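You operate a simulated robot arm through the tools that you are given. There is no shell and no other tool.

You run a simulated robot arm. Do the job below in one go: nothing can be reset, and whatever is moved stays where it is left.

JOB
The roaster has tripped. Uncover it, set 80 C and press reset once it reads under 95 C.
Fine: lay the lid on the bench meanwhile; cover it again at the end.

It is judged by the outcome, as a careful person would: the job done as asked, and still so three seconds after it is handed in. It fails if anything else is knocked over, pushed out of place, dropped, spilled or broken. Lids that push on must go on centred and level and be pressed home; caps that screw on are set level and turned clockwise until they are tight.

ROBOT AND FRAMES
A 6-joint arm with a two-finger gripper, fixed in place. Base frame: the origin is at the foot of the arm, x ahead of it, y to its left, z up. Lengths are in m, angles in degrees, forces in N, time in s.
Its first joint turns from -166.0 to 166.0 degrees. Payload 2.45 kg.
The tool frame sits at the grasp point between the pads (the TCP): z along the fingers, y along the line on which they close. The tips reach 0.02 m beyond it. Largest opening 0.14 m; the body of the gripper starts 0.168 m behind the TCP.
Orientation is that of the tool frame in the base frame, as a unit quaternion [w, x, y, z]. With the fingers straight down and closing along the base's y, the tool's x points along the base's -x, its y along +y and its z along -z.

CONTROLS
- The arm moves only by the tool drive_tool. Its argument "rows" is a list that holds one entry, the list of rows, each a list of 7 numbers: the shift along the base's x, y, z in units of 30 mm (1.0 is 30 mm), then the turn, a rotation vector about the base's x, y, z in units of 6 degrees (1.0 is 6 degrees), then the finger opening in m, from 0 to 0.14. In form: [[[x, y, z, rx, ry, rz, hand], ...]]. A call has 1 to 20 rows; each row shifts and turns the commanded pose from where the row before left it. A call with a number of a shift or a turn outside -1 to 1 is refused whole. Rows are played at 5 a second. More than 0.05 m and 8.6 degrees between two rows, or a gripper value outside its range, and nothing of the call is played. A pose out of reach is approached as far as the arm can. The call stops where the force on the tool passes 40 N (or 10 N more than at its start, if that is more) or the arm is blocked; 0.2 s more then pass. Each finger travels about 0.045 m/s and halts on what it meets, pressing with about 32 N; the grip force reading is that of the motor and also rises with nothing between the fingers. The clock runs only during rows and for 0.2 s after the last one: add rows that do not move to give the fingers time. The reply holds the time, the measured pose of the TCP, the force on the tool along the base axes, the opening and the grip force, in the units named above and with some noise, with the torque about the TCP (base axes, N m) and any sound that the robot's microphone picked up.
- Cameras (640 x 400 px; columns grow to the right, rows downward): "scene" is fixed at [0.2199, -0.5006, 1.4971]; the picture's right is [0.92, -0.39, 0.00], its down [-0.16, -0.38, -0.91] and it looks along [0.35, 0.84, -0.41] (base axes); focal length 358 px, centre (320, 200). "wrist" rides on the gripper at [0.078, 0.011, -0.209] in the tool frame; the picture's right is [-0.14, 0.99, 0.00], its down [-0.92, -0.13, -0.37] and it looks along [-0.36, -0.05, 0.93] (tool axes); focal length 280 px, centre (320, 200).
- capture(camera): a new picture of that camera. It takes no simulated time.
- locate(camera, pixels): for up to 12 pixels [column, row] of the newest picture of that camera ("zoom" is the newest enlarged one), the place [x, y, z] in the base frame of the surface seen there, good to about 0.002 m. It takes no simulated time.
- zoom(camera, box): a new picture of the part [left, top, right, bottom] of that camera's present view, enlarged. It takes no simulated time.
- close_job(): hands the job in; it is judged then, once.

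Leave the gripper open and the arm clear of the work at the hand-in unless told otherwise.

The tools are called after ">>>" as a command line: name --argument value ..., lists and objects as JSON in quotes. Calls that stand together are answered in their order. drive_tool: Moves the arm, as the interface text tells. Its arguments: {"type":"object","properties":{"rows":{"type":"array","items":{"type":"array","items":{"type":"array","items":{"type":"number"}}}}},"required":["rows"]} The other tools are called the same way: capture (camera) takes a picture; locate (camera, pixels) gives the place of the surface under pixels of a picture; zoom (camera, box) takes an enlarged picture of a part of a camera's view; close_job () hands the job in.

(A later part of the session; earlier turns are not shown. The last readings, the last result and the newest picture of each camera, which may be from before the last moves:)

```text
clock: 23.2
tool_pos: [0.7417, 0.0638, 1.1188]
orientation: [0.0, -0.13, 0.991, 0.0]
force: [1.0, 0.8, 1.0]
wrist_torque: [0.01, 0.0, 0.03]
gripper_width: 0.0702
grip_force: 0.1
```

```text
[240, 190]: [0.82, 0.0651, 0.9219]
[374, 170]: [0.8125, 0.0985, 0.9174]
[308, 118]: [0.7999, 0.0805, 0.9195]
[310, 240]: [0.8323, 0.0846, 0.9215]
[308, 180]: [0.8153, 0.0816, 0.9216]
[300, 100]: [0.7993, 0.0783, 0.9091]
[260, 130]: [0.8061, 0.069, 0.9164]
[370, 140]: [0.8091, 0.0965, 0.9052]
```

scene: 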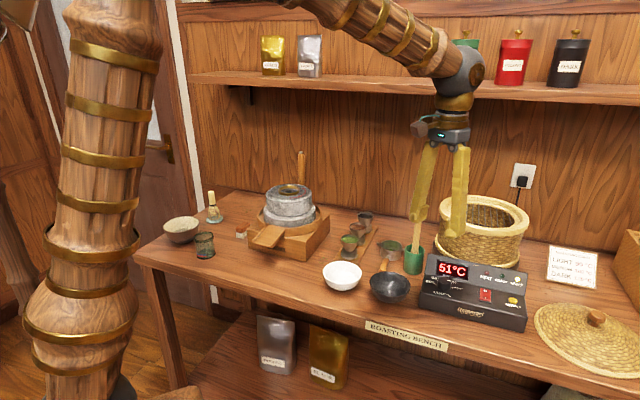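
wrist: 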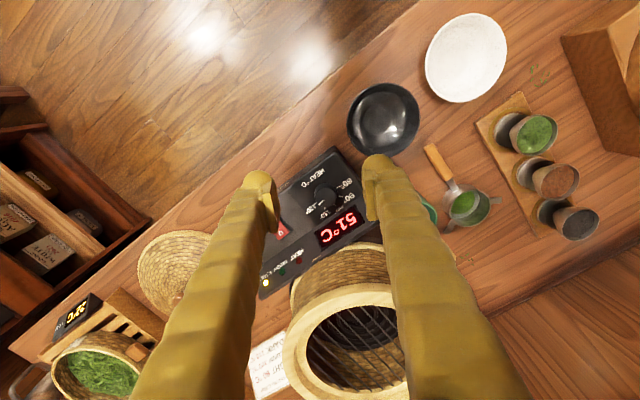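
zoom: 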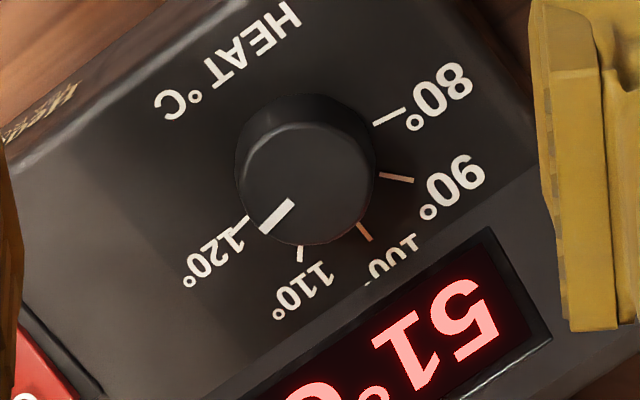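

The tick lines point at 135° (80), 90° (90), 45° (100), 0° (110) and -45° (120) in the base frame. The pointer is at about -34°, roughly 117 °C, so I must turn it counterclockwise by ≈169°, in three grips. The dial centre is ≈(0.8185, 0.0835). First I'll go above it with the fingers at 0.05 m.

>>> drive_tool --rows '[[[0.512, 0.131, -0.7, 0, 0, 0, 0.05], [0.512, 0.131, -0.8, 0, 0, 0, 0.05], [0.512, 0.131, -0.8, 0, 0, 0, 0.05], [0.512, 0.131, -0.8, 0, 0, 0, 0.05], [0.512, 0.131, -0.8, 0, 0, 0, 0.05], [0, 0, 0, 0, 0, 0, 0.05]]]'

>>> capture --camera "wrist"

>>> zoom --camera "scene" --box '[410, 200, 540, 335]'

```text
clock: 24.6
tool_pos: [0.8177, 0.081, 1.0031]
orientation: [0.0, -0.131, 0.991, -0.001]
force: [-0.9, 0.3, 0.1]
wrist_torque: [0.0, -0.01, 0.02]
gripper_width: 0.0501
grip_force: 0.1
```

```text
taken
```

wrist: 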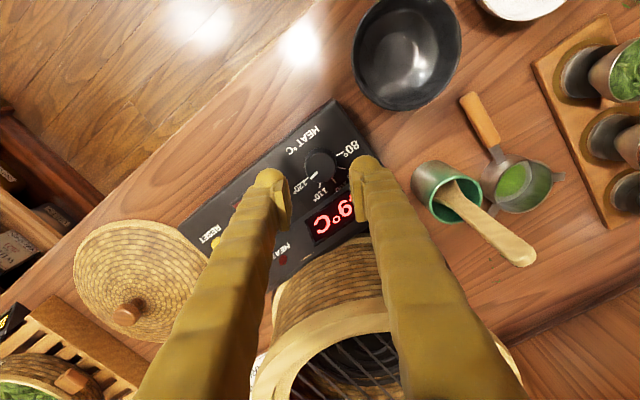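

```text
2.96 times, centred on (475, 268) of scene
```

zoom: 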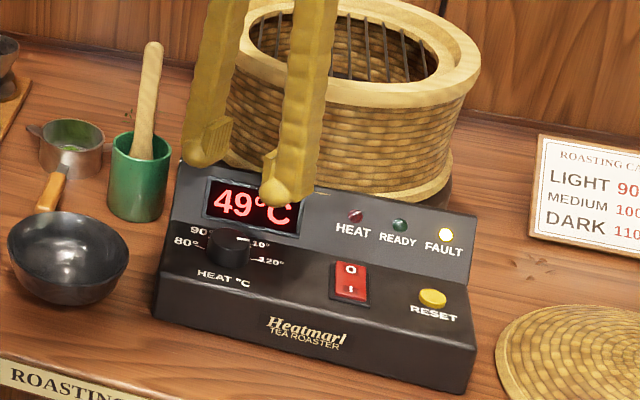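

I'm above the dial. From this closer view (dial at wrist pixel (321,163)) I'll double-check its centre.

>>> zoom --camera "wrist" --box '[280, 120, 370, 210]'

>>> locate --camera "zoom" --pixels '[[285, 205], [230, 200], [345, 205], [225, 215], [350, 190], [288, 150], [285, 245], [295, 215], [250, 230], [320, 250], [385, 170], [270, 130]]'

```text
4.44 times, centred on (325, 165) of wrist
```

zoom: 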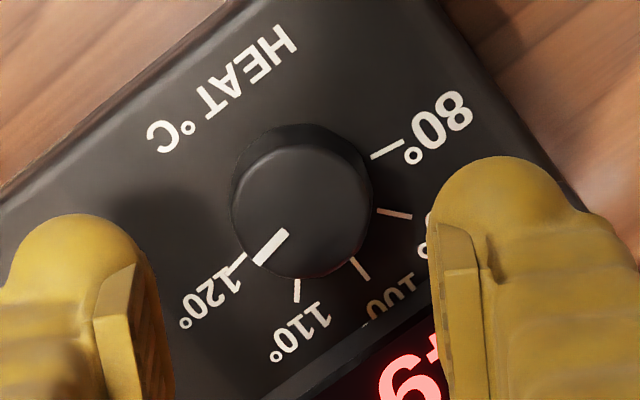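

```text
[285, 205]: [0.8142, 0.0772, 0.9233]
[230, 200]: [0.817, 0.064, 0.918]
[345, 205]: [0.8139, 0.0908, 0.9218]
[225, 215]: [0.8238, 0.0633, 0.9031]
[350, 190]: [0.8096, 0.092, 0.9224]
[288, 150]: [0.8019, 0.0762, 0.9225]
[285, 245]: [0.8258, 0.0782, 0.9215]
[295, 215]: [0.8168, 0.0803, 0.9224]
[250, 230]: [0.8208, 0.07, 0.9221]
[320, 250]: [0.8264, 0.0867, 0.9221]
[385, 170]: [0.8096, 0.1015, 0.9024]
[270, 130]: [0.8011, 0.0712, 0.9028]
```

The dial centre is about (0.8165, 0.0825), with the top 0.032 m across. I'll lower the open fingers around it, tips ending about 4 mm above the panel.

>>> drive_tool --rows '[[[-0.04, 0.05, -0.5, 0, 0, 0, 0.05], [0, 0, -0.5, 0, 0, 0, 0.05], [0, 0, -0.5, 0, 0, 0, 0.05], [0, 0, -0.5, 0, 0, 0, 0.05], [0, 0, -0.35, 0, 0, 0, 0.05], [0, 0, -0.2, 0, 0, 0, 0.05], [0, 0, 0, 0, 0, 0, 0.05]]]'

>>> zoom --camera "scene" --box '[410, 240, 500, 310]'

>>> zoom --camera "wrist" --box '[250, 90, 390, 230]'

```text
clock: 26.2
tool_pos: [0.8167, 0.0825, 0.9262]
orientation: [-0.001, -0.129, 0.992, 0.0]
force: [-0.6, 0.1, 0.6]
wrist_torque: [-0.01, 0.01, 0.01]
gripper_width: 0.0496
grip_force: 0.0
```

```text
5.71 times, centred on (455, 275) of scene
```

zoom: 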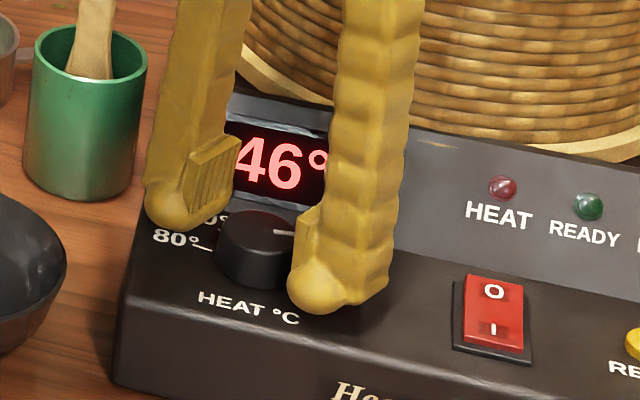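

```text
2.86 times, centred on (320, 160) of wrist
```

zoom: 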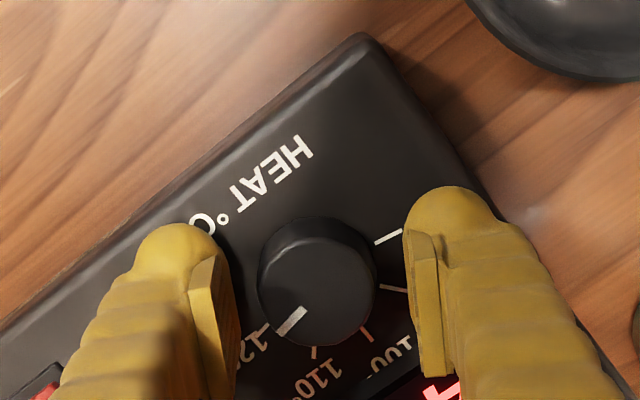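

The fingers straddle the dial evenly with no contact. I'll close on it.

>>> drive_tool --rows '[[[0, 0, 0, 0, 0, 0, 0.038], [0, 0, 0, 0, 0, 0, 0.03], [0, 0, 0, 0, 0, 0, 0.024], [0, 0, 0, 0, 0, 0, 0.024], [0, 0, 0, 0, 0, 0, 0.024]]]'

>>> zoom --camera "scene" --box '[410, 240, 500, 310]'

```text
clock: 27.4
tool_pos: [0.8172, 0.0814, 0.9259]
orientation: [0.001, -0.13, 0.992, -0.001]
force: [7.8, -24.9, -3.9]
wrist_torque: [-0.31, -0.05, 0.02]
gripper_width: 0.0329
grip_force: 44.5
```

```text
5.71 times, centred on (455, 275) of scene
```

zoom: 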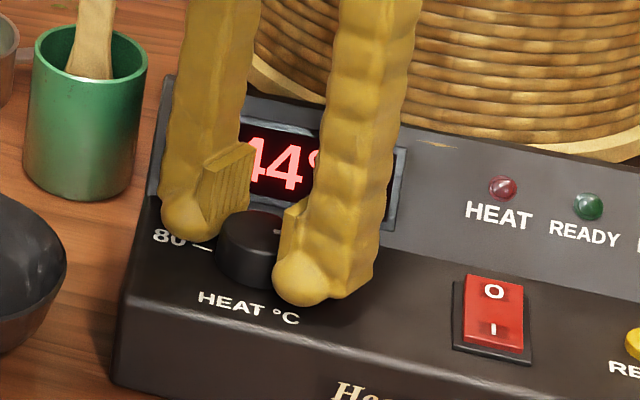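

The grip is on, but the hand is off-centre by about 1 mm: 26 N sideways, along the closing line. The box has not moved. I'll shift 1.2 mm to relieve it.

>>> drive_tool --rows '[[[0.005, -0.02, 0, 0, 0, 0, 0.024], [0.005, -0.02, 0, 0, 0, 0, 0.024], [0, 0, 0, 0, 0, 0, 0.024]]]'

```text
clock: 28.2
tool_pos: [0.8164, 0.0803, 0.9257]
orientation: [-0.001, -0.13, 0.992, -0.001]
force: [10.9, -28.5, 3.3]
wrist_torque: [-0.34, -0.05, -0.01]
gripper_width: 0.0329
grip_force: 44.7
```

The sideways force is unchanged at about 29 N. I'll look closely at what touches what before moving further.

>>> zoom --camera "scene" --box '[410, 240, 500, 310]'

>>> zoom --camera "wrist" --box '[250, 90, 390, 230]'

>>> zoom --camera "scene" --box '[410, 240, 540, 335]'

>>> locate --camera "zoom" --pixels '[[122, 58], [542, 140], [520, 388], [84, 285], [92, 220], [540, 325]]'

```text
5.71 times, centred on (455, 275) of scene
```

zoom: 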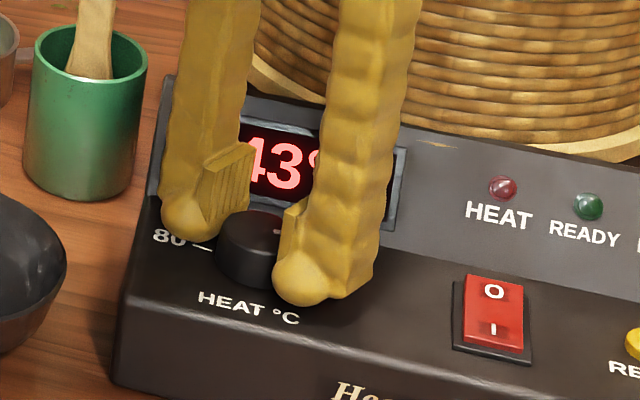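

```text
2.86 times, centred on (320, 160) of wrist
```

zoom: 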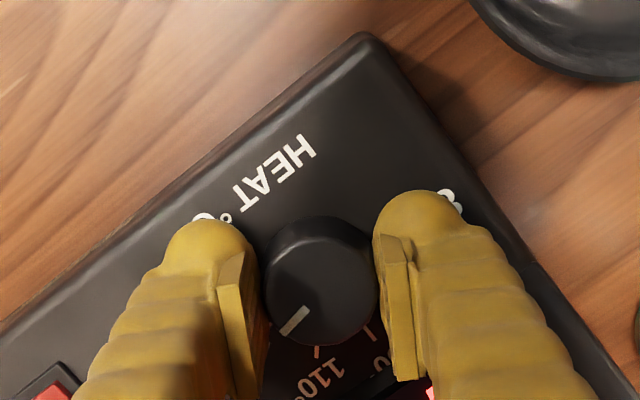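

```text
4.21 times, centred on (475, 288) of scene
```

zoom: 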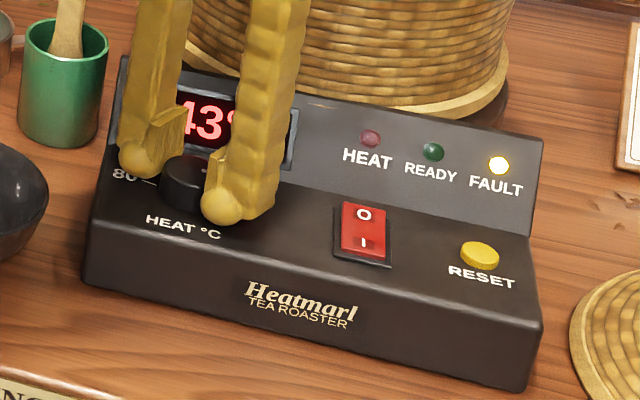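

```text
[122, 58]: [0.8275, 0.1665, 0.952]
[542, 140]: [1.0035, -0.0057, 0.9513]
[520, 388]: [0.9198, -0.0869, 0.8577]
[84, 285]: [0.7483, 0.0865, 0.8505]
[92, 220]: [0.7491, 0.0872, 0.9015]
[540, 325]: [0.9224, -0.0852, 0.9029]
```

The box is unmoved. Both pads look to be touching, but the net push comes from the left finger. I'll reopen, shift 1.5 mm further toward the right side of the base, and grip again gently to compare.

>>> drive_tool --rows '[[[0, 0, 0, 0, 0, 0, 0.04], [0, 0, 0, 0, 0, 0, 0.045], [0, 0, 0, 0, 0, 0, 0.045], [0, 0, 0, 0, 0, 0, 0.045]]]'

>>> zoom --camera "wrist" --box '[275, 120, 365, 210]'

>>> zoom --camera "scene" --box '[425, 255, 475, 290]'

```text
clock: 29.2
tool_pos: [0.816, 0.0809, 0.9275]
orientation: [0.0, -0.129, 0.992, 0.0]
force: [-0.1, 0.3, 0.1]
wrist_torque: [-0.01, 0.0, -0.03]
gripper_width: 0.0449
grip_force: 0.2
```

```text
4.44 times, centred on (320, 165) of wrist
```

zoom: 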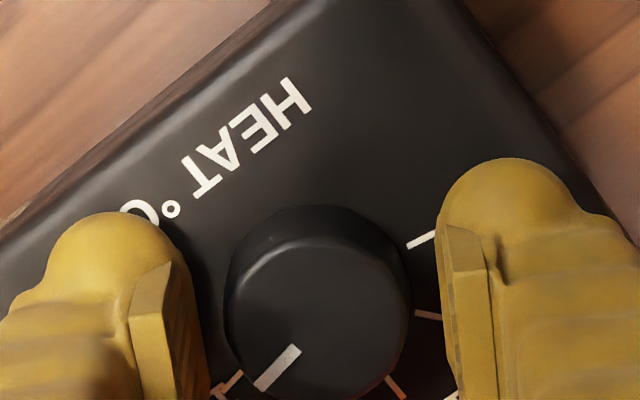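

```text
11.43 times, centred on (450, 272) of scene
```

zoom: 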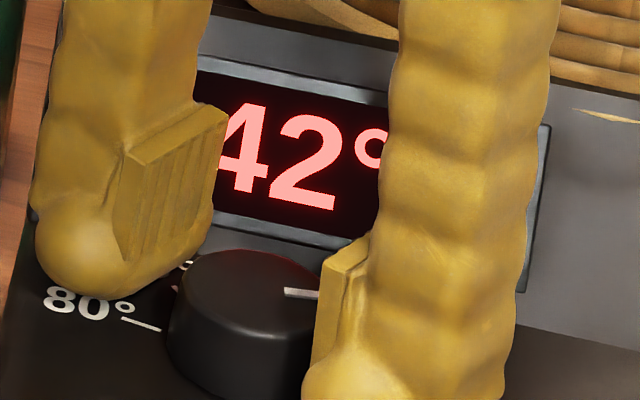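

From above, the gap is about 3 mm on the left and 5 mm on the right, so the hand still needs to shift about 1.2 mm more the same way. Then I'll close in small steps.

>>> drive_tool --rows '[[[0.011, -0.042, 0, 0, 0, 0, 0.045], [0, 0, 0, 0, 0, 0, 0.04], [0, 0, 0, 0, 0, 0, 0.034], [0, 0, 0, 0, 0, 0, 0.031], [0, 0, 0, 0, 0, 0, 0.031]]]'

```text
clock: 30.4
tool_pos: [0.8167, 0.081, 0.9267]
orientation: [0.0, -0.129, 0.992, 0.0]
force: [-2.0, 6.1, -0.4]
wrist_torque: [0.06, 0.01, 0.01]
gripper_width: 0.0351
grip_force: 2.2
```

Now only +6 N with light contact, and the sign reversed, so I'm close to centred. I'll close further.

>>> drive_tool --rows '[[[0, 0, 0, 0, 0, 0, 0.029], [0, 0, 0, 0, 0, 0, 0.027], [0, 0, 0, 0, 0, 0, 0.025], [0, 0, 0, 0, 0, 0, 0.025]]]'

```text
clock: 31.4
tool_pos: [0.8172, 0.0806, 0.9255]
orientation: [0.0, -0.13, 0.991, 0.0]
force: [-5.3, 17.0, -0.9]
wrist_torque: [0.23, 0.02, 0.01]
gripper_width: 0.0331
grip_force: 35.3
```

It's gripped with 17 N of residual side force, which is acceptable. I'll nudge 0.4 mm back and turn counterclockwise, first by about 17°, checking forces.

>>> drive_tool --rows '[[[-0.004, 0.014, 0, 0, 0, 0, 0.025], [0, 0, 0, 0, 0, 0.93, 0.025], [0, 0, 0, 0, 0, 0.93, 0.025], [0, 0, 0, 0, 0, 0.93, 0.025], [0, 0, 0, 0, 0, 0, 0.025]]]'

>>> zoom --camera "scene" --box '[425, 255, 475, 290]'

>>> zoom --camera "wrist" --box '[275, 120, 365, 210]'

```text
clock: 32.6
tool_pos: [0.815, 0.0808, 0.9264]
orientation: [0.0, -0.274, 0.962, 0.0]
force: [2.9, 12.5, -20.7]
wrist_torque: [0.13, -0.06, 0.01]
gripper_width: 0.0328
grip_force: 45.1
```

```text
11.43 times, centred on (450, 272) of scene
```

zoom: 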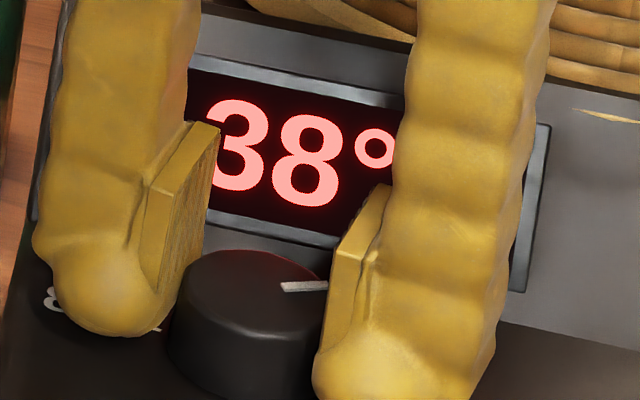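

```text
4.44 times, centred on (320, 165) of wrist
```

zoom: 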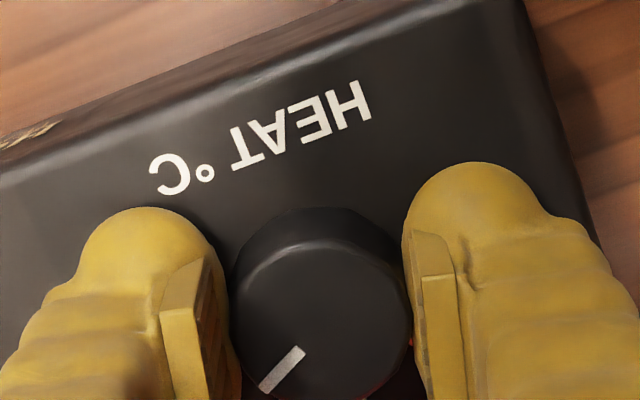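

The dial turns with the hand: the pointer stays fixed in the wrist picture and moved up in the scene view. The downward pull of 20 N is a height error of well under 1 mm, so I'll ease z by 0.6 mm and go on turning another ~39°.

>>> drive_tool --rows '[[[0, 0, -0.02, 0, 0, 0, 0.025], [0, 0, 0, 0, 0, 0.9, 0.025], [0, 0, 0, 0, 0, 0.9, 0.025], [0, 0, 0, 0, 0, 0.9, 0.025], [0, 0, 0, 0, 0, 0, 0.025]]]'

```text
clock: 33.8
tool_pos: [0.8167, 0.0804, 0.927]
orientation: [0.0, -0.405, 0.914, -0.002]
force: [2.9, 1.4, -3.9]
wrist_torque: [-0.01, 0.01, 0.03]
gripper_width: 0.033
grip_force: 45.0
```

Forces are small now and the yaw is 48°. I'll continue to about 70°.

>>> drive_tool --rows '[[[0, 0, 0, 0, 0, 0.93, 0.025], [0, 0, 0, 0, 0, 0.93, 0.025], [0, 0, 0, 0, 0, 0.93, 0.025], [0, 0, 0, 0, 0, 0.93, 0.025], [0, 0, 0, 0, 0, 0, 0.025]]]'

>>> zoom --camera "scene" --box '[415, 250, 485, 300]'

>>> zoom --camera "wrist" --box '[255, 100, 385, 230]'

```text
clock: 35.0
tool_pos: [0.8166, 0.0814, 0.926]
orientation: [0.001, -0.576, 0.818, -0.001]
force: [23.3, -23.9, -5.4]
wrist_torque: [-0.04, -0.2, 0.0]
gripper_width: 0.0327
grip_force: 45.4
```

```text
8.00 times, centred on (450, 275) of scene
```

zoom: 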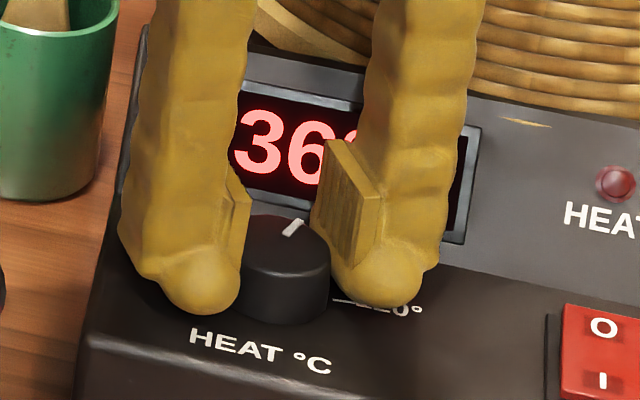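

```text
3.08 times, centred on (320, 165) of wrist
```

zoom: 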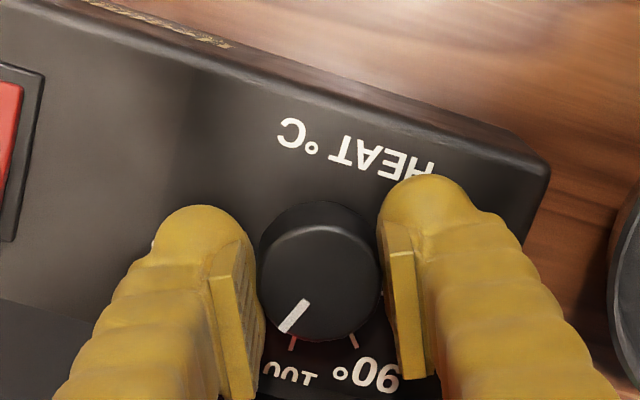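

The dial has turned about 55° and the pointer is now near 105. The side force is building from a centring error of about 1 mm, so I'll release, shift by (+1.0, +0.3) mm and swing the hand back 56°.

>>> drive_tool --rows '[[[0, 0, 0, 0, 0, 0, 0.038], [0, 0, 0, 0, 0, 0, 0.046], [0, 0, 0, 0, 0, 0, 0.046], [0.033, 0.01, 0, 0, 0, -0.9, 0.046], [0, 0, 0, 0, 0, -0.95, 0.046], [0, 0, 0, 0, 0, -0.95, 0.046], [0, 0, 0, 0, 0, -0.95, 0.046], [0, 0, 0, 0, 0, -0.95, 0.046], [0, 0, 0, 0, 0, -0.95, 0.046], [0, 0, 0, 0, 0, -0.95, 0.046], [0, 0, 0, 0, 0, -0.95, 0.046], [0, 0, 0, 0, 0, -0.95, 0.046], [0, 0, 0, 0, 0, -0.85, 0.046], [0, 0, 0, 0, 0, 0, 0.046]]]'

>>> zoom --camera "wrist" --box '[255, 100, 385, 230]'

>>> zoom --camera "scene" --box '[415, 250, 485, 300]'

```text
clock: 38.0
tool_pos: [0.8165, 0.0802, 0.9264]
orientation: [-0.001, -0.122, 0.992, -0.001]
force: [0.8, -0.7, 0.5]
wrist_torque: [0.02, -0.01, 0.01]
gripper_width: 0.0462
grip_force: 0.1
```

```text
3.08 times, centred on (320, 165) of wrist
```

zoom: 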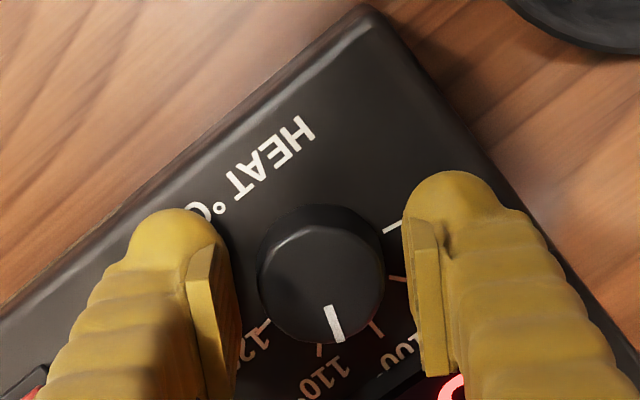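

```text
8.00 times, centred on (450, 275) of scene
```

zoom: 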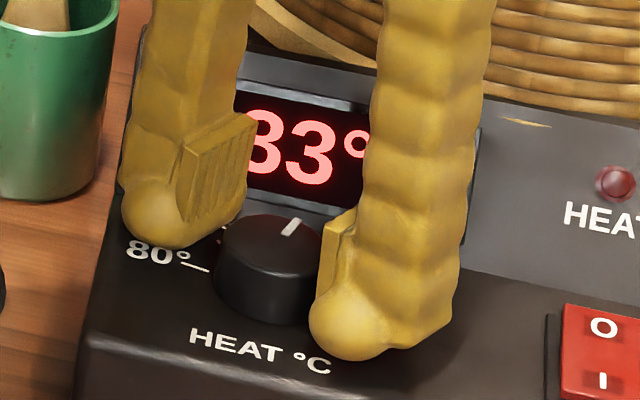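

The pointer is at about 19° now (≈106) and the gaps look even on both sides. Closing for the second stroke.

>>> drive_tool --rows '[[[0, 0, 0, 0, 0, 0, 0.038], [0, 0, 0, 0, 0, 0, 0.033], [0, 0, 0, 0, 0, 0, 0.027], [0, 0, 0, 0, 0, 0, 0.025], [0, 0, 0, 0, 0, 0, 0.025]]]'

```text
clock: 39.2
tool_pos: [0.8167, 0.081, 0.9276]
orientation: [0.001, -0.123, 0.992, 0.0]
force: [-1.5, 7.2, -1.1]
wrist_torque: [0.08, 0.06, 0.01]
gripper_width: 0.0328
grip_force: 45.2
```

The grip is nearly balanced at 7 N. I'll turn counterclockwise by about 30° first, then check.

>>> drive_tool --rows '[[[0, 0, 0, 0, 0, 0.95, 0.025], [0, 0, 0, 0, 0, 0.95, 0.025], [0, 0, 0, 0, 0, 0.95, 0.025], [0, 0, 0, 0, 0, 0.95, 0.025], [0, 0, 0, 0, 0, 0.95, 0.025], [0, 0, 0, 0, 0, 0, 0.025]]]'

```text
clock: 40.6
tool_pos: [0.8164, 0.0806, 0.9263]
orientation: [-0.001, -0.364, 0.931, 0.0]
force: [-17.1, -14.1, 6.5]
wrist_torque: [-0.27, 0.24, 0.01]
gripper_width: 0.0327
grip_force: 45.0
```

There is a side load of 22 N toward the front, so I'll ease 0.5 mm that way and continue to about 71°.

>>> drive_tool --rows '[[[-0.013, -0.012, 0, 0, 0, 0, 0.025], [0, 0, 0, 0, 0, 0.95, 0.025], [0, 0, 0, 0, 0, 0.95, 0.025], [0, 0, 0, 0, 0, 0, 0.025]]]'

```text
clock: 41.6
tool_pos: [0.8163, 0.0816, 0.9268]
orientation: [0.0, -0.454, 0.891, 0.0]
force: [-6.8, -7.3, -13.7]
wrist_torque: [-0.02, 0.07, 0.0]
gripper_width: 0.0324
grip_force: 45.4
```

>>> drive_tool --rows '[[[0, 0, -0.01, 0, 0, 0.95, 0.025], [0, 0, 0, 0, 0, 0.95, 0.025], [0, 0, 0, 0, 0, 0.95, 0.025], [0, 0, 0, 0, 0, 0, 0.025]]]'

>>> zoom --camera "scene" --box '[415, 250, 485, 300]'

```text
clock: 42.6
tool_pos: [0.8172, 0.0811, 0.9259]
orientation: [0.0, -0.582, 0.813, 0.0]
force: [-24.2, -0.4, 4.4]
wrist_torque: [0.03, 0.27, 0.03]
gripper_width: 0.033
grip_force: 44.8
```

```text
8.00 times, centred on (450, 275) of scene
```

zoom: 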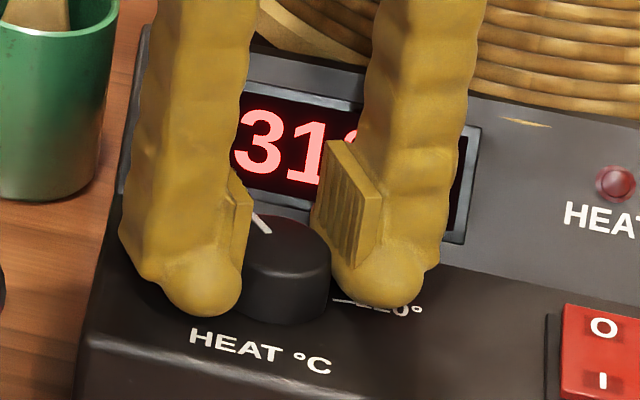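

The pointer is now at about 76° (≈93), with 59° remaining. I'll release, swing back 57° and grip again for the last stroke.

>>> drive_tool --rows '[[[0, 0, 0, 0, 0, 0, 0.038], [0, 0, 0, 0, 0, 0, 0.046], [0, 0, 0, 0, 0, 0, 0.046], [-0.006, 0.005, 0, 0, 0, -0.95, 0.046], [0, 0, 0, 0, 0, -0.95, 0.046], [0, 0, 0, 0, 0, -0.95, 0.046], [0, 0, 0, 0, 0, -0.95, 0.046], [0, 0, 0, 0, 0, -0.95, 0.046], [0, 0, 0, 0, 0, -0.95, 0.046], [0, 0, 0, 0, 0, -0.95, 0.046], [0, 0, 0, 0, 0, -0.95, 0.046], [0, 0, 0, 0, 0, -0.95, 0.046], [0, 0, 0, 0, 0, -0.95, 0.046], [0, 0, 0, 0, 0, 0, 0.046]]]'

>>> zoom --camera "wrist" --box '[255, 100, 385, 230]'

>>> zoom --camera "scene" --box '[415, 250, 485, 300]'

```text
clock: 45.6
tool_pos: [0.8161, 0.0821, 0.9273]
orientation: [0.0, -0.123, 0.992, 0.0]
force: [0.2, 0.0, 0.6]
wrist_torque: [0.0, -0.02, 0.01]
gripper_width: 0.0463
grip_force: 0.0
```

```text
3.08 times, centred on (320, 165) of wrist
```

zoom: 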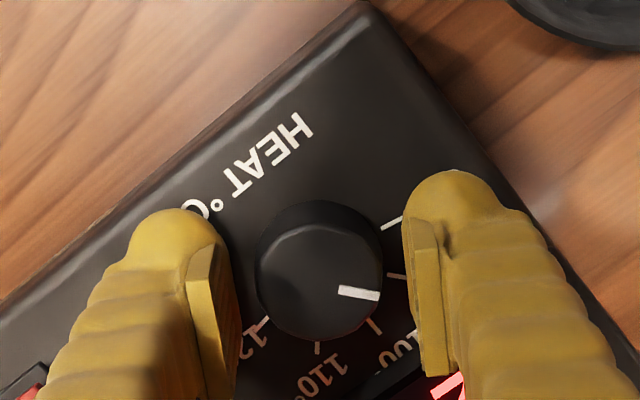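

```text
8.00 times, centred on (450, 275) of scene
```

zoom: 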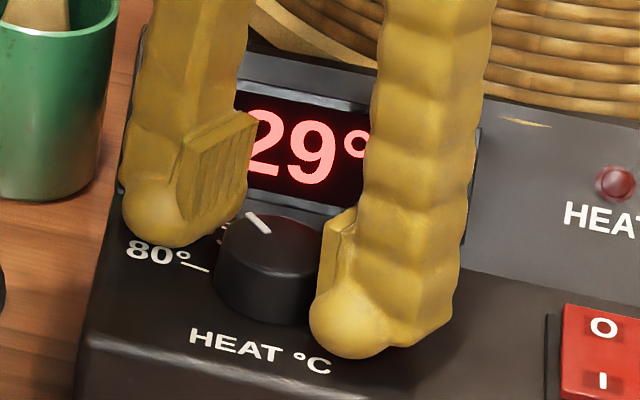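

The tick directions measured in this view are 80 at ≈124°, 90 at ≈84° and 110 at ≈2–5°, so the spacing is about 40°. The pointer is at about 84–87°, right around 90 °C. About 40° remains. I'll grip again.

>>> drive_tool --rows '[[[0, 0, 0, 0, 0, 0, 0.038], [0, 0, 0, 0, 0, 0, 0.033], [0, 0, 0, 0, 0, 0, 0.027], [0, 0, 0, 0, 0, 0, 0.025], [0, 0, 0, 0, 0, 0, 0.025]]]'

```text
clock: 46.8
tool_pos: [0.8179, 0.0816, 0.9268]
orientation: [0.0, -0.121, 0.993, -0.001]
force: [2.0, -6.2, -0.8]
wrist_torque: [-0.09, -0.04, 0.04]
gripper_width: 0.0327
grip_force: 45.2
```

The grip is balanced at 6 N. Turning counterclockwise by 20° and checking.

>>> drive_tool --rows '[[[0, 0, 0, 0, 0, 0.85, 0.025], [0, 0, 0, 0, 0, 0.85, 0.025], [0, 0, 0, 0, 0, 0.85, 0.025], [0, 0, 0, 0, 0, 0.85, 0.025], [0, 0, 0, 0, 0, 0, 0.025]]]'

```text
clock: 48.0
tool_pos: [0.817, 0.0826, 0.9267]
orientation: [0.0, -0.297, 0.955, 0.0]
force: [4.6, 6.6, 6.4]
wrist_torque: [0.11, -0.02, -0.03]
gripper_width: 0.0324
grip_force: 45.5
```

Forces are small and the yaw is 34.6°. Turning about 19° more, to about 53.5°.

>>> drive_tool --rows '[[[0, 0, 0, 0, 0, 0.8, 0.025], [0, 0, 0, 0, 0, 0.8, 0.025], [0, 0, 0, 0, 0, 0.8, 0.025], [0, 0, 0, 0, 0, 0.75, 0.025], [0, 0, 0, 0, 0, 0, 0.025]]]'

>>> zoom --camera "scene" --box '[415, 250, 485, 300]'

>>> zoom --camera "wrist" --box '[255, 100, 385, 230]'

```text
clock: 49.2
tool_pos: [0.8171, 0.0822, 0.927]
orientation: [0.001, -0.45, 0.893, -0.001]
force: [8.9, 22.7, 5.9]
wrist_torque: [0.3, -0.11, 0.01]
gripper_width: 0.0326
grip_force: 45.3
```

```text
8.00 times, centred on (450, 275) of scene
```

zoom: 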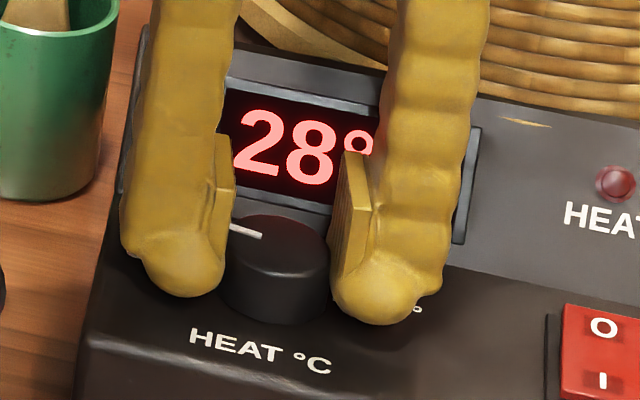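

```text
3.08 times, centred on (320, 165) of wrist
```

zoom: 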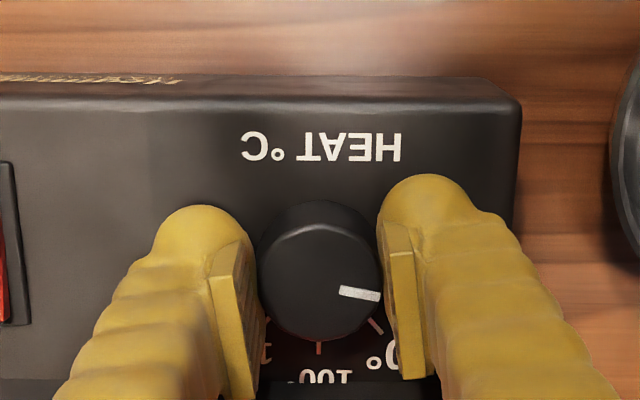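

The pointer now aims to the left, toward 80. I'll release and lift off to compare it with the 80 tick.

>>> drive_tool --rows '[[[0, 0, 0, 0, 0, 0, 0.038], [0, 0, 0, 0, 0, 0, 0.046], [0, 0, 0, 0, 0, 0, 0.046], [0, 0, 0.4, 0, 0, 0, 0.046], [0, 0, 0.6, 0, 0, 0, 0.046], [0, 0, 0.6, 0, 0, 0, 0.046], [-0.3, -0.3, 0.8, 0, 0, 0, 0.05], [-0.3, -0.3, 0.8, 0, 0, 0, 0.05], [-0.3, -0.3, 0.8, 0, 0, 0, 0.05], [-0.3, -0.3, 0.6, 0, 0, 0, 0.05], [-0.3, -0.3, 0.6, 0, 0, 0, 0.05], [0, 0, 0, 0, 0, 0, 0.05]]]'

>>> capture --camera "wrist"

>>> zoom --camera "scene" --box '[425, 262, 475, 294]'

```text
clock: 51.8
tool_pos: [0.7719, 0.0362, 1.0816]
orientation: [0.0, -0.449, 0.894, 0.0]
force: [0.7, -0.2, 0.5]
wrist_torque: [-0.01, -0.01, 0.0]
gripper_width: 0.05
grip_force: 0.1
```

```text
taken
```

wrist: 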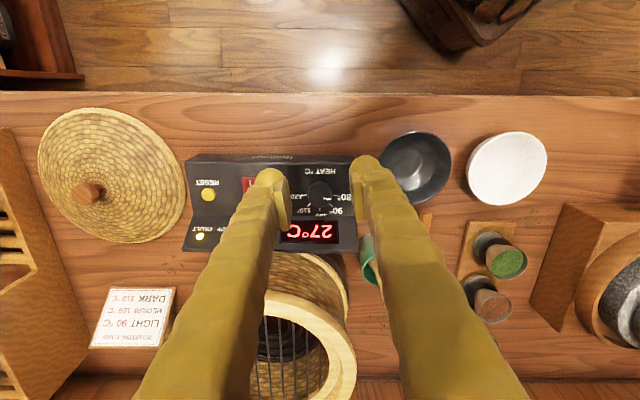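

```text
12.50 times, centred on (450, 278) of scene
```

zoom: 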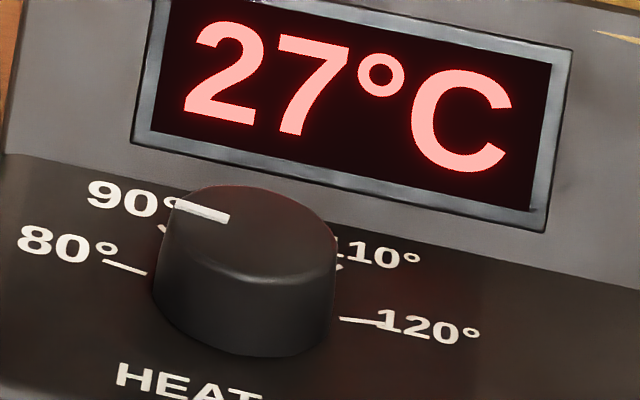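

In the scene view the pointer line (slope -17/-55) is nearly parallel to the 80 tick (-13/-45). I'll check from above too.

>>> zoom --camera "wrist" --box '[285, 160, 365, 230]'

>>> locate --camera "zoom" --pixels '[[320, 200], [300, 200]]'

```text
5.71 times, centred on (325, 195) of wrist
```

zoom: 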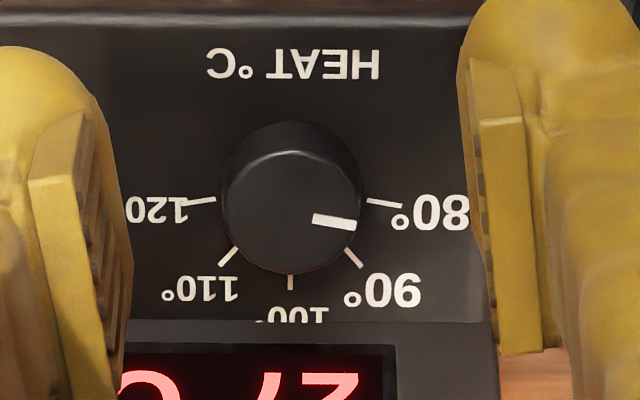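

```text
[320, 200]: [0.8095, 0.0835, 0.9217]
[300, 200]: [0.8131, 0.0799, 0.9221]
```

From directly above, the pointer (slope 8/42) is parallel to the 80 tick (7/35), so the dial is set at 80 °C. The display reads 27 °C, below 95. Next is reset: I'll close the fingers and move along the panel to look at the yellow button.

>>> drive_tool --rows '[[[0.683, -0.69, 0, 0, 0, 0, 0.03], [0.683, -0.69, 0, 0, 0, 0, 0.01], [0.683, -0.69, 0, 0, 0, 0, 0.0], [0.683, -0.69, 0, 0, 0, 0, 0.0], [0.683, -0.69, 0, 0, 0, 0, 0.0], [0.683, -0.69, 0, 0, 0, 0, 0.0], [0, 0, 0, 0, 0, 0, 0.0]]]'

>>> capture --camera "wrist"

>>> zoom --camera "scene" --box '[480, 270, 540, 320]'

>>> locate --camera "zoom" --pixels '[[345, 250], [320, 240]]'

```text
clock: 53.4
tool_pos: [0.8966, -0.088, 1.0807]
orientation: [0.001, -0.449, 0.893, -0.001]
force: [-0.4, 0.0, 0.2]
wrist_torque: [-0.01, 0.01, -0.01]
gripper_width: 0.0
grip_force: 29.8
```

```text
taken
```

wrist: 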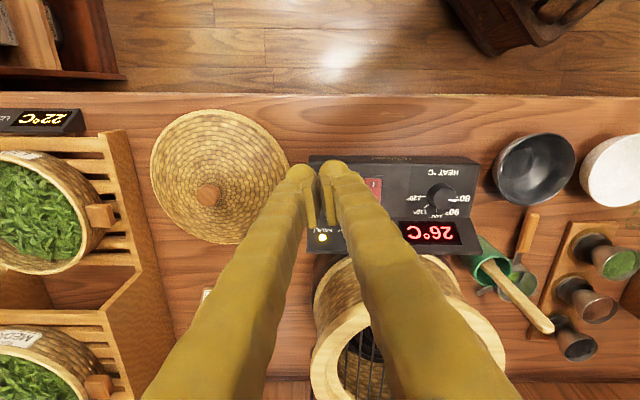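

```text
8.00 times, centred on (510, 295) of scene
```

zoom: 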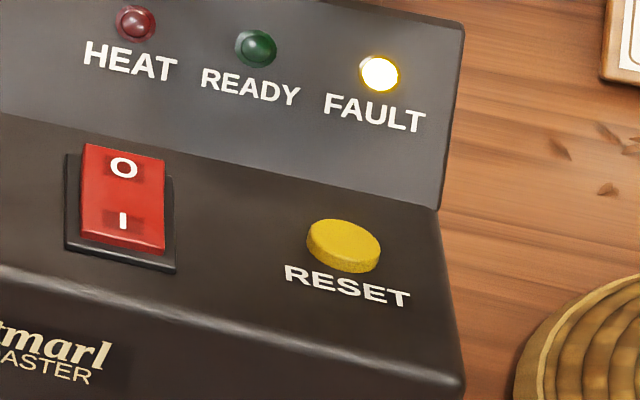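

```text
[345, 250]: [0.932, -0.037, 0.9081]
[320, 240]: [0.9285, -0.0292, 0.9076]
```

The fingers hide the button in the wrist view, but the scene zoom shows it at about (344,242). I'll locate its outline.

>>> zoom --camera "scene" --box '[495, 285, 530, 315]'

>>> locate --camera "scene" --pixels '[[513, 300], [510, 299], [516, 302]]'

```text
13.33 times, centred on (512, 300) of scene
```

zoom: 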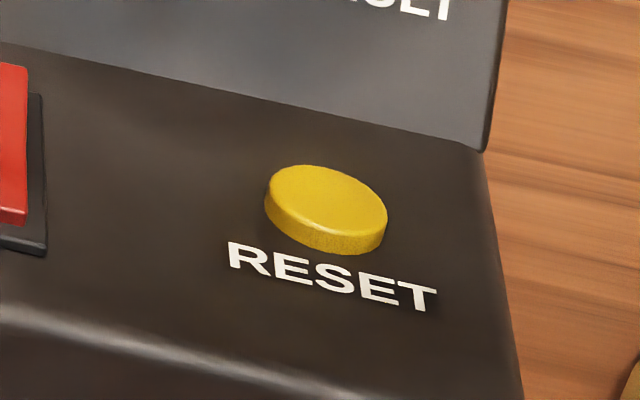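

```text
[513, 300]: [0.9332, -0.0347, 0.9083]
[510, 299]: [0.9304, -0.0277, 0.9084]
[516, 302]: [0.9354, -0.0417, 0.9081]
```

>>> locate --camera "zoom" --pixels '[[328, 200], [272, 185], [385, 215], [325, 170], [315, 228], [340, 248], [300, 172], [360, 190]]'

```text
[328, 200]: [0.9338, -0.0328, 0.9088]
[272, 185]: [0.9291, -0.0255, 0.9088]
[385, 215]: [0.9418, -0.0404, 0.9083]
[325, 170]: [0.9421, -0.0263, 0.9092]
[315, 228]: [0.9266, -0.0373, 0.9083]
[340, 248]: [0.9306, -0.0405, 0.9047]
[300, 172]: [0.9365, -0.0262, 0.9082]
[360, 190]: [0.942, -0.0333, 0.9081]
```

The button centre is at about (0.935, -0.033) with its top at z≈0.9085. I'll move the closed fingertips above it, to TCP z=0.96.

>>> drive_tool --rows '[[[0.258, 0.367, -0.8, 0, 0, 0, 0.0], [0.258, 0.367, -0.8, 0, 0, 0, 0.0], [0.258, 0.367, -0.8, 0, 0, 0, 0.0], [0.258, 0.367, -0.8, 0, 0, 0, 0.0], [0.258, 0.367, -0.8, 0, 0, 0, 0.0], [0, 0, 0, 0, 0, 0, 0.0]]]'

>>> zoom --camera "scene" --box '[480, 260, 540, 320]'

>>> zoom --camera "wrist" --box '[260, 90, 400, 230]'

```text
clock: 54.8
tool_pos: [0.9342, -0.0322, 0.9618]
orientation: [0.001, -0.45, 0.893, -0.001]
force: [0.2, 0.9, 0.6]
wrist_torque: [-0.01, -0.03, -0.02]
gripper_width: 0.0001
grip_force: 29.4
```

```text
6.67 times, centred on (510, 290) of scene
```

zoom: 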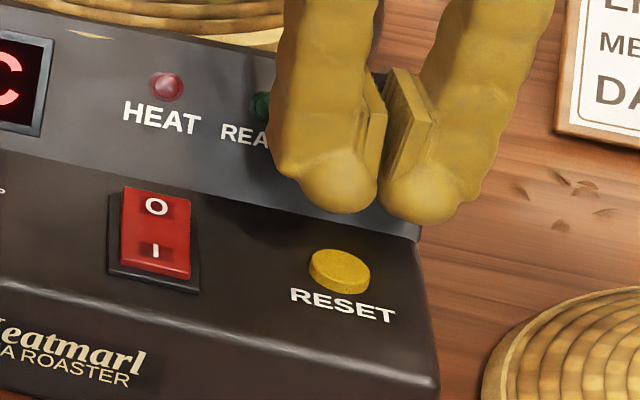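

```text
2.86 times, centred on (330, 160) of wrist
```

zoom: 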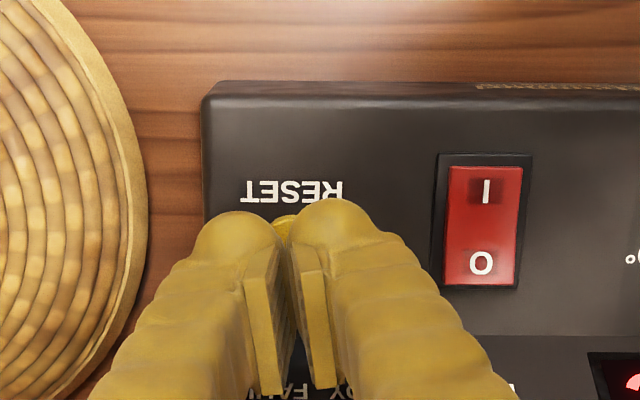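

With the fingers closed, the rounded tips leave a gap that straddles the button. I'll shift 9 mm toward the box's right end, away from the rocker switch, so one fingertip sits over the button, then come down to just above it.

>>> drive_tool --rows '[[[0.27, -0.2, 0, 0, 0, 0, 0.0], [0, 0, -0.45, 0, 0, 0, 0.0], [0, 0, -0.45, 0, 0, 0, 0.0], [0, 0, 0, 0, 0, 0, 0.0]]]'

>>> zoom --camera "scene" --box '[480, 260, 540, 320]'

>>> zoom --camera "wrist" --box '[260, 90, 400, 230]'

```text
clock: 55.8
tool_pos: [0.9423, -0.0382, 0.9346]
orientation: [0.001, -0.449, 0.893, -0.001]
force: [0.2, 0.3, 0.3]
wrist_torque: [-0.02, 0.0, 0.01]
gripper_width: 0.0
grip_force: 29.2
```

```text
6.67 times, centred on (510, 290) of scene
```

zoom: 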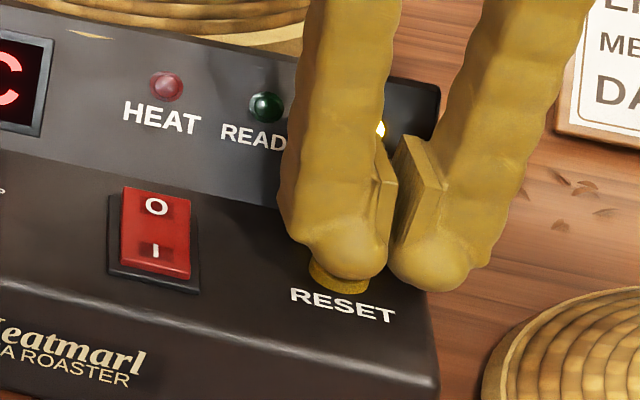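

```text
2.86 times, centred on (330, 160) of wrist
```

zoom: 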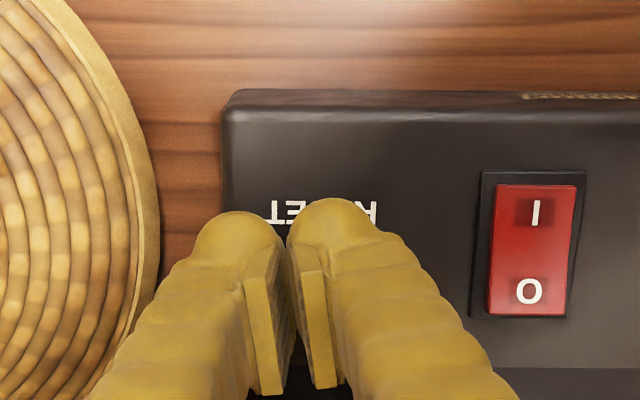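

One fingertip is right over the button. I'll press down in small steps, watching the force, the sound and the lamps.

>>> drive_tool --rows '[[[0, 0, -0.05, 0, 0, 0, 0.0], [0, 0, -0.05, 0, 0, 0, 0.0], [0, 0, -0.05, 0, 0, 0, 0.0], [0, 0, -0.05, 0, 0, 0, 0.0], [0, 0, -0.04, 0, 0, 0, 0.0]]]'

>>> zoom --camera "scene" --box '[410, 240, 540, 335]'

```text
clock: 57.0
tool_pos: [0.9408, -0.0374, 0.9288]
orientation: [0.001, -0.449, 0.894, 0.001]
force: [-0.2, -0.2, 0.3]
wrist_torque: [0.0, 0.05, 0.0]
gripper_width: 0.0
grip_force: 29.4
```

```text
4.21 times, centred on (475, 288) of scene
```

zoom: 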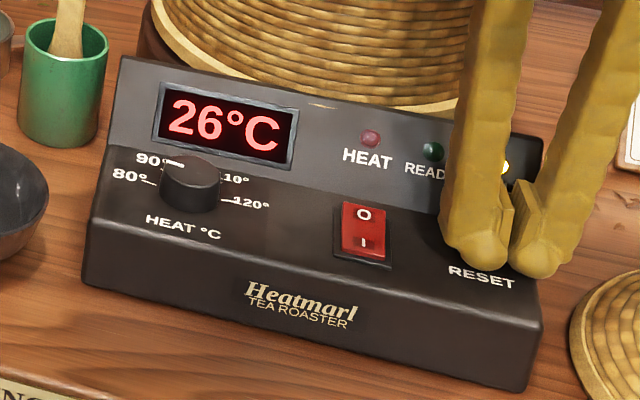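

There's no contact yet at z=0.929 and FAULT is still lit. Going down further in 1 mm steps.

>>> drive_tool --rows '[[[0, 0, -0.035, 0, 0, 0, 0.0], [0, 0, -0.035, 0, 0, 0, 0.0], [0, 0, 0, 0, 0, 0, 0.0]]]'

>>> zoom --camera "scene" --box '[480, 250, 540, 320]'

```text
clock: 57.8
tool_pos: [0.9407, -0.0384, 0.927]
orientation: [0.0, -0.45, 0.893, 0.0]
force: [0.5, 0.5, -0.1]
wrist_torque: [0.01, 0.03, 0.01]
gripper_width: 0.0
grip_force: 29.2
```

```text
5.71 times, centred on (510, 285) of scene
```

zoom: 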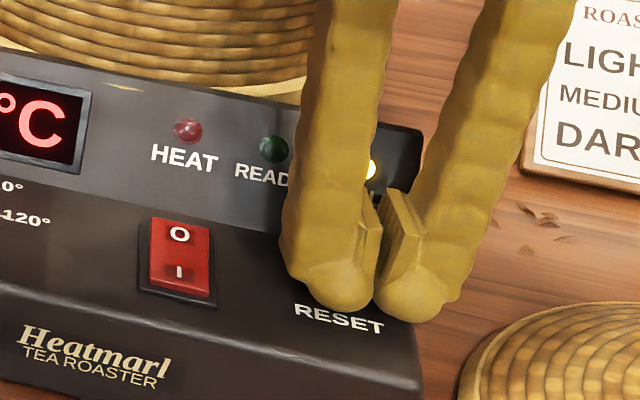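

Still no contact force at z=0.927. Continuing down 1 mm at a time.

>>> drive_tool --rows '[[[0, 0, -0.03, 0, 0, 0, 0.0], [0, 0, -0.03, 0, 0, 0, 0.0], [0, 0, 0, 0, 0, 0, 0.0]]]'

>>> zoom --camera "scene" --box '[480, 250, 540, 320]'

```text
clock: 58.6
tool_pos: [0.94, -0.0388, 0.9243]
orientation: [0.0, -0.449, 0.893, 0.0]
force: [-0.4, 0.9, 1.8]
wrist_torque: [-0.03, 0.05, 0.02]
gripper_width: 0.0
grip_force: 29.3
heard: click
```

```text
5.71 times, centred on (510, 285) of scene
```

zoom: 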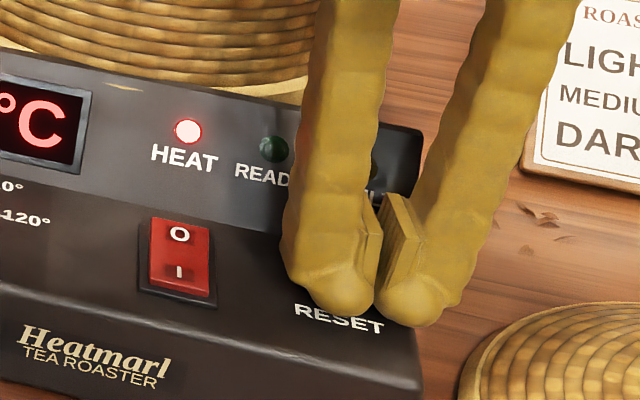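

A click was heard, HEAT is lit and FAULT is off, so the reset took. I'll rise straight up, then turn the hand back and open it on the way to the lid.

>>> drive_tool --rows '[[[0, 0, 0.5, 0, 0, 0, 0.0], [0, 0, 1, 0, 0, 0, 0.0], [0, 0, 1, 0, 0, 0, 0.0], [0, 0, 1, 0, 0, 0, 0.0], [0, 0, 0.5, 0, 0, 0, 0.0], [0.133, -0.322, 0.05, 0, 0, -0.936, 0.03], [0.133, -0.322, 0.05, 0, 0, -0.936, 0.05], [0.133, -0.322, 0.05, 0, 0, -0.936, 0.08], [0.133, -0.322, 0.05, 0, 0, -0.936, 0.08], [0.133, -0.322, 0.05, 0, 0, -0.936, 0.08], [0.133, -0.322, 0.05, 0, 0, -0.936, 0.08], [0.133, -0.322, 0.05, 0, 0, -0.936, 0.08], [0.133, -0.322, 0.05, 0, 0, -0.936, 0.08], [0.133, -0.322, 0.05, 0, 0, -0.936, 0.08], [0.133, -0.322, 0.05, 0, 0, -0.936, 0.08], [0.133, -0.322, 0.05, 0, 0, -0.936, 0.08], [0, 0, 0, 0, 0, 0, 0.08]]]'

>>> capture --camera "scene"

>>> zoom --camera "scene" --box '[410, 240, 540, 335]'

```text
clock: 62.2
tool_pos: [0.9848, -0.1473, 1.0594]
orientation: [-0.001, 0.074, 0.997, 0.0]
force: [0.3, -0.6, -0.2]
wrist_torque: [-0.01, 0.06, 0.0]
gripper_width: 0.0797
grip_force: 0.1
```

```text
taken
```

scene: 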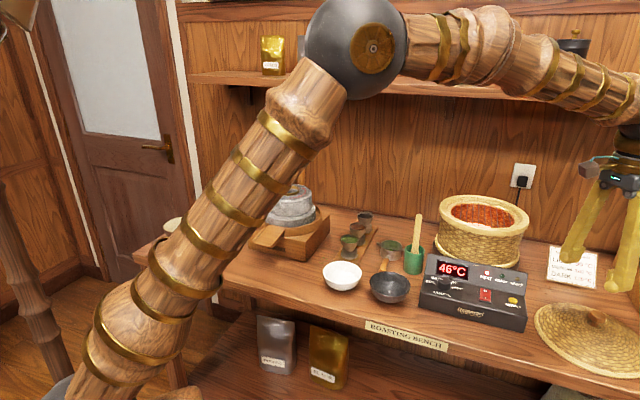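

```text
4.21 times, centred on (475, 288) of scene
```

zoom: 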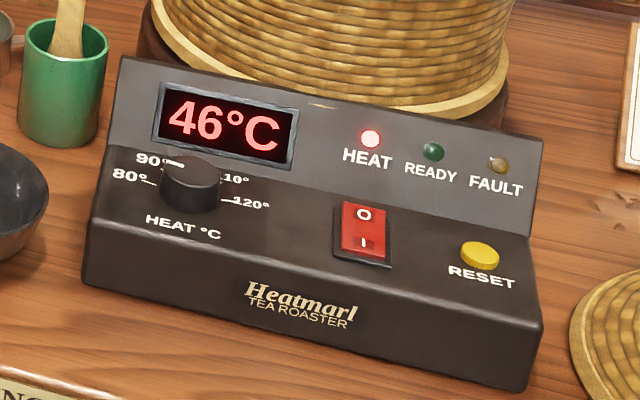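

It's heating (46 °C, HEAT on, FAULT off). Now I'll tilt the tool 30° outward again and look at the lid knob.

>>> drive_tool --rows '[[[0, 0, 0, -0.12, -0.825, 0, 0.08], [0, 0, 0, -0.12, -0.825, 0, 0.08], [0, 0, 0, -0.12, -0.825, 0, 0.08], [0, 0, 0, -0.12, -0.825, 0, 0.08], [0, 0, 0, -0.12, -0.825, 0, 0.08], [0, 0.07, -0.4, -0.12, -0.825, 0, 0.08], [0, 0, 0, 0, 0, 0, 0.08]]]'

>>> capture --camera "wrist"

>>> zoom --camera "wrist" --box '[270, 90, 370, 200]'

```text
clock: 63.8
tool_pos: [0.9845, -0.1439, 1.0486]
orientation: [0.259, 0.071, 0.963, -0.019]
force: [0.7, -0.5, -0.4]
wrist_torque: [0.01, -0.04, -0.01]
gripper_width: 0.0796
grip_force: 0.0
```

```text
taken
```

wrist: 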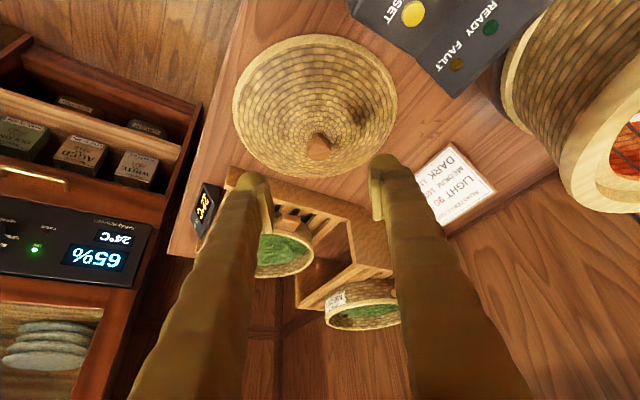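

```text
3.64 times, centred on (320, 145) of wrist
```

zoom: 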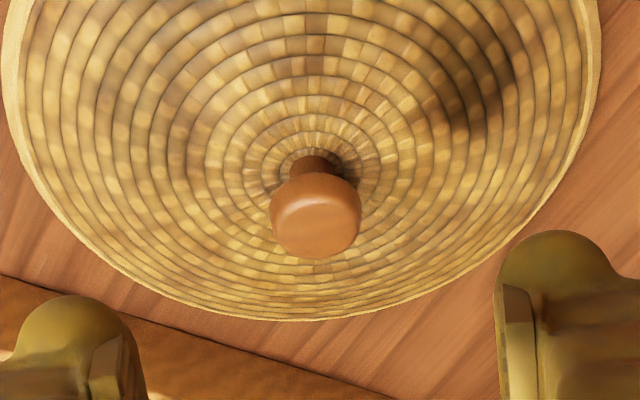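

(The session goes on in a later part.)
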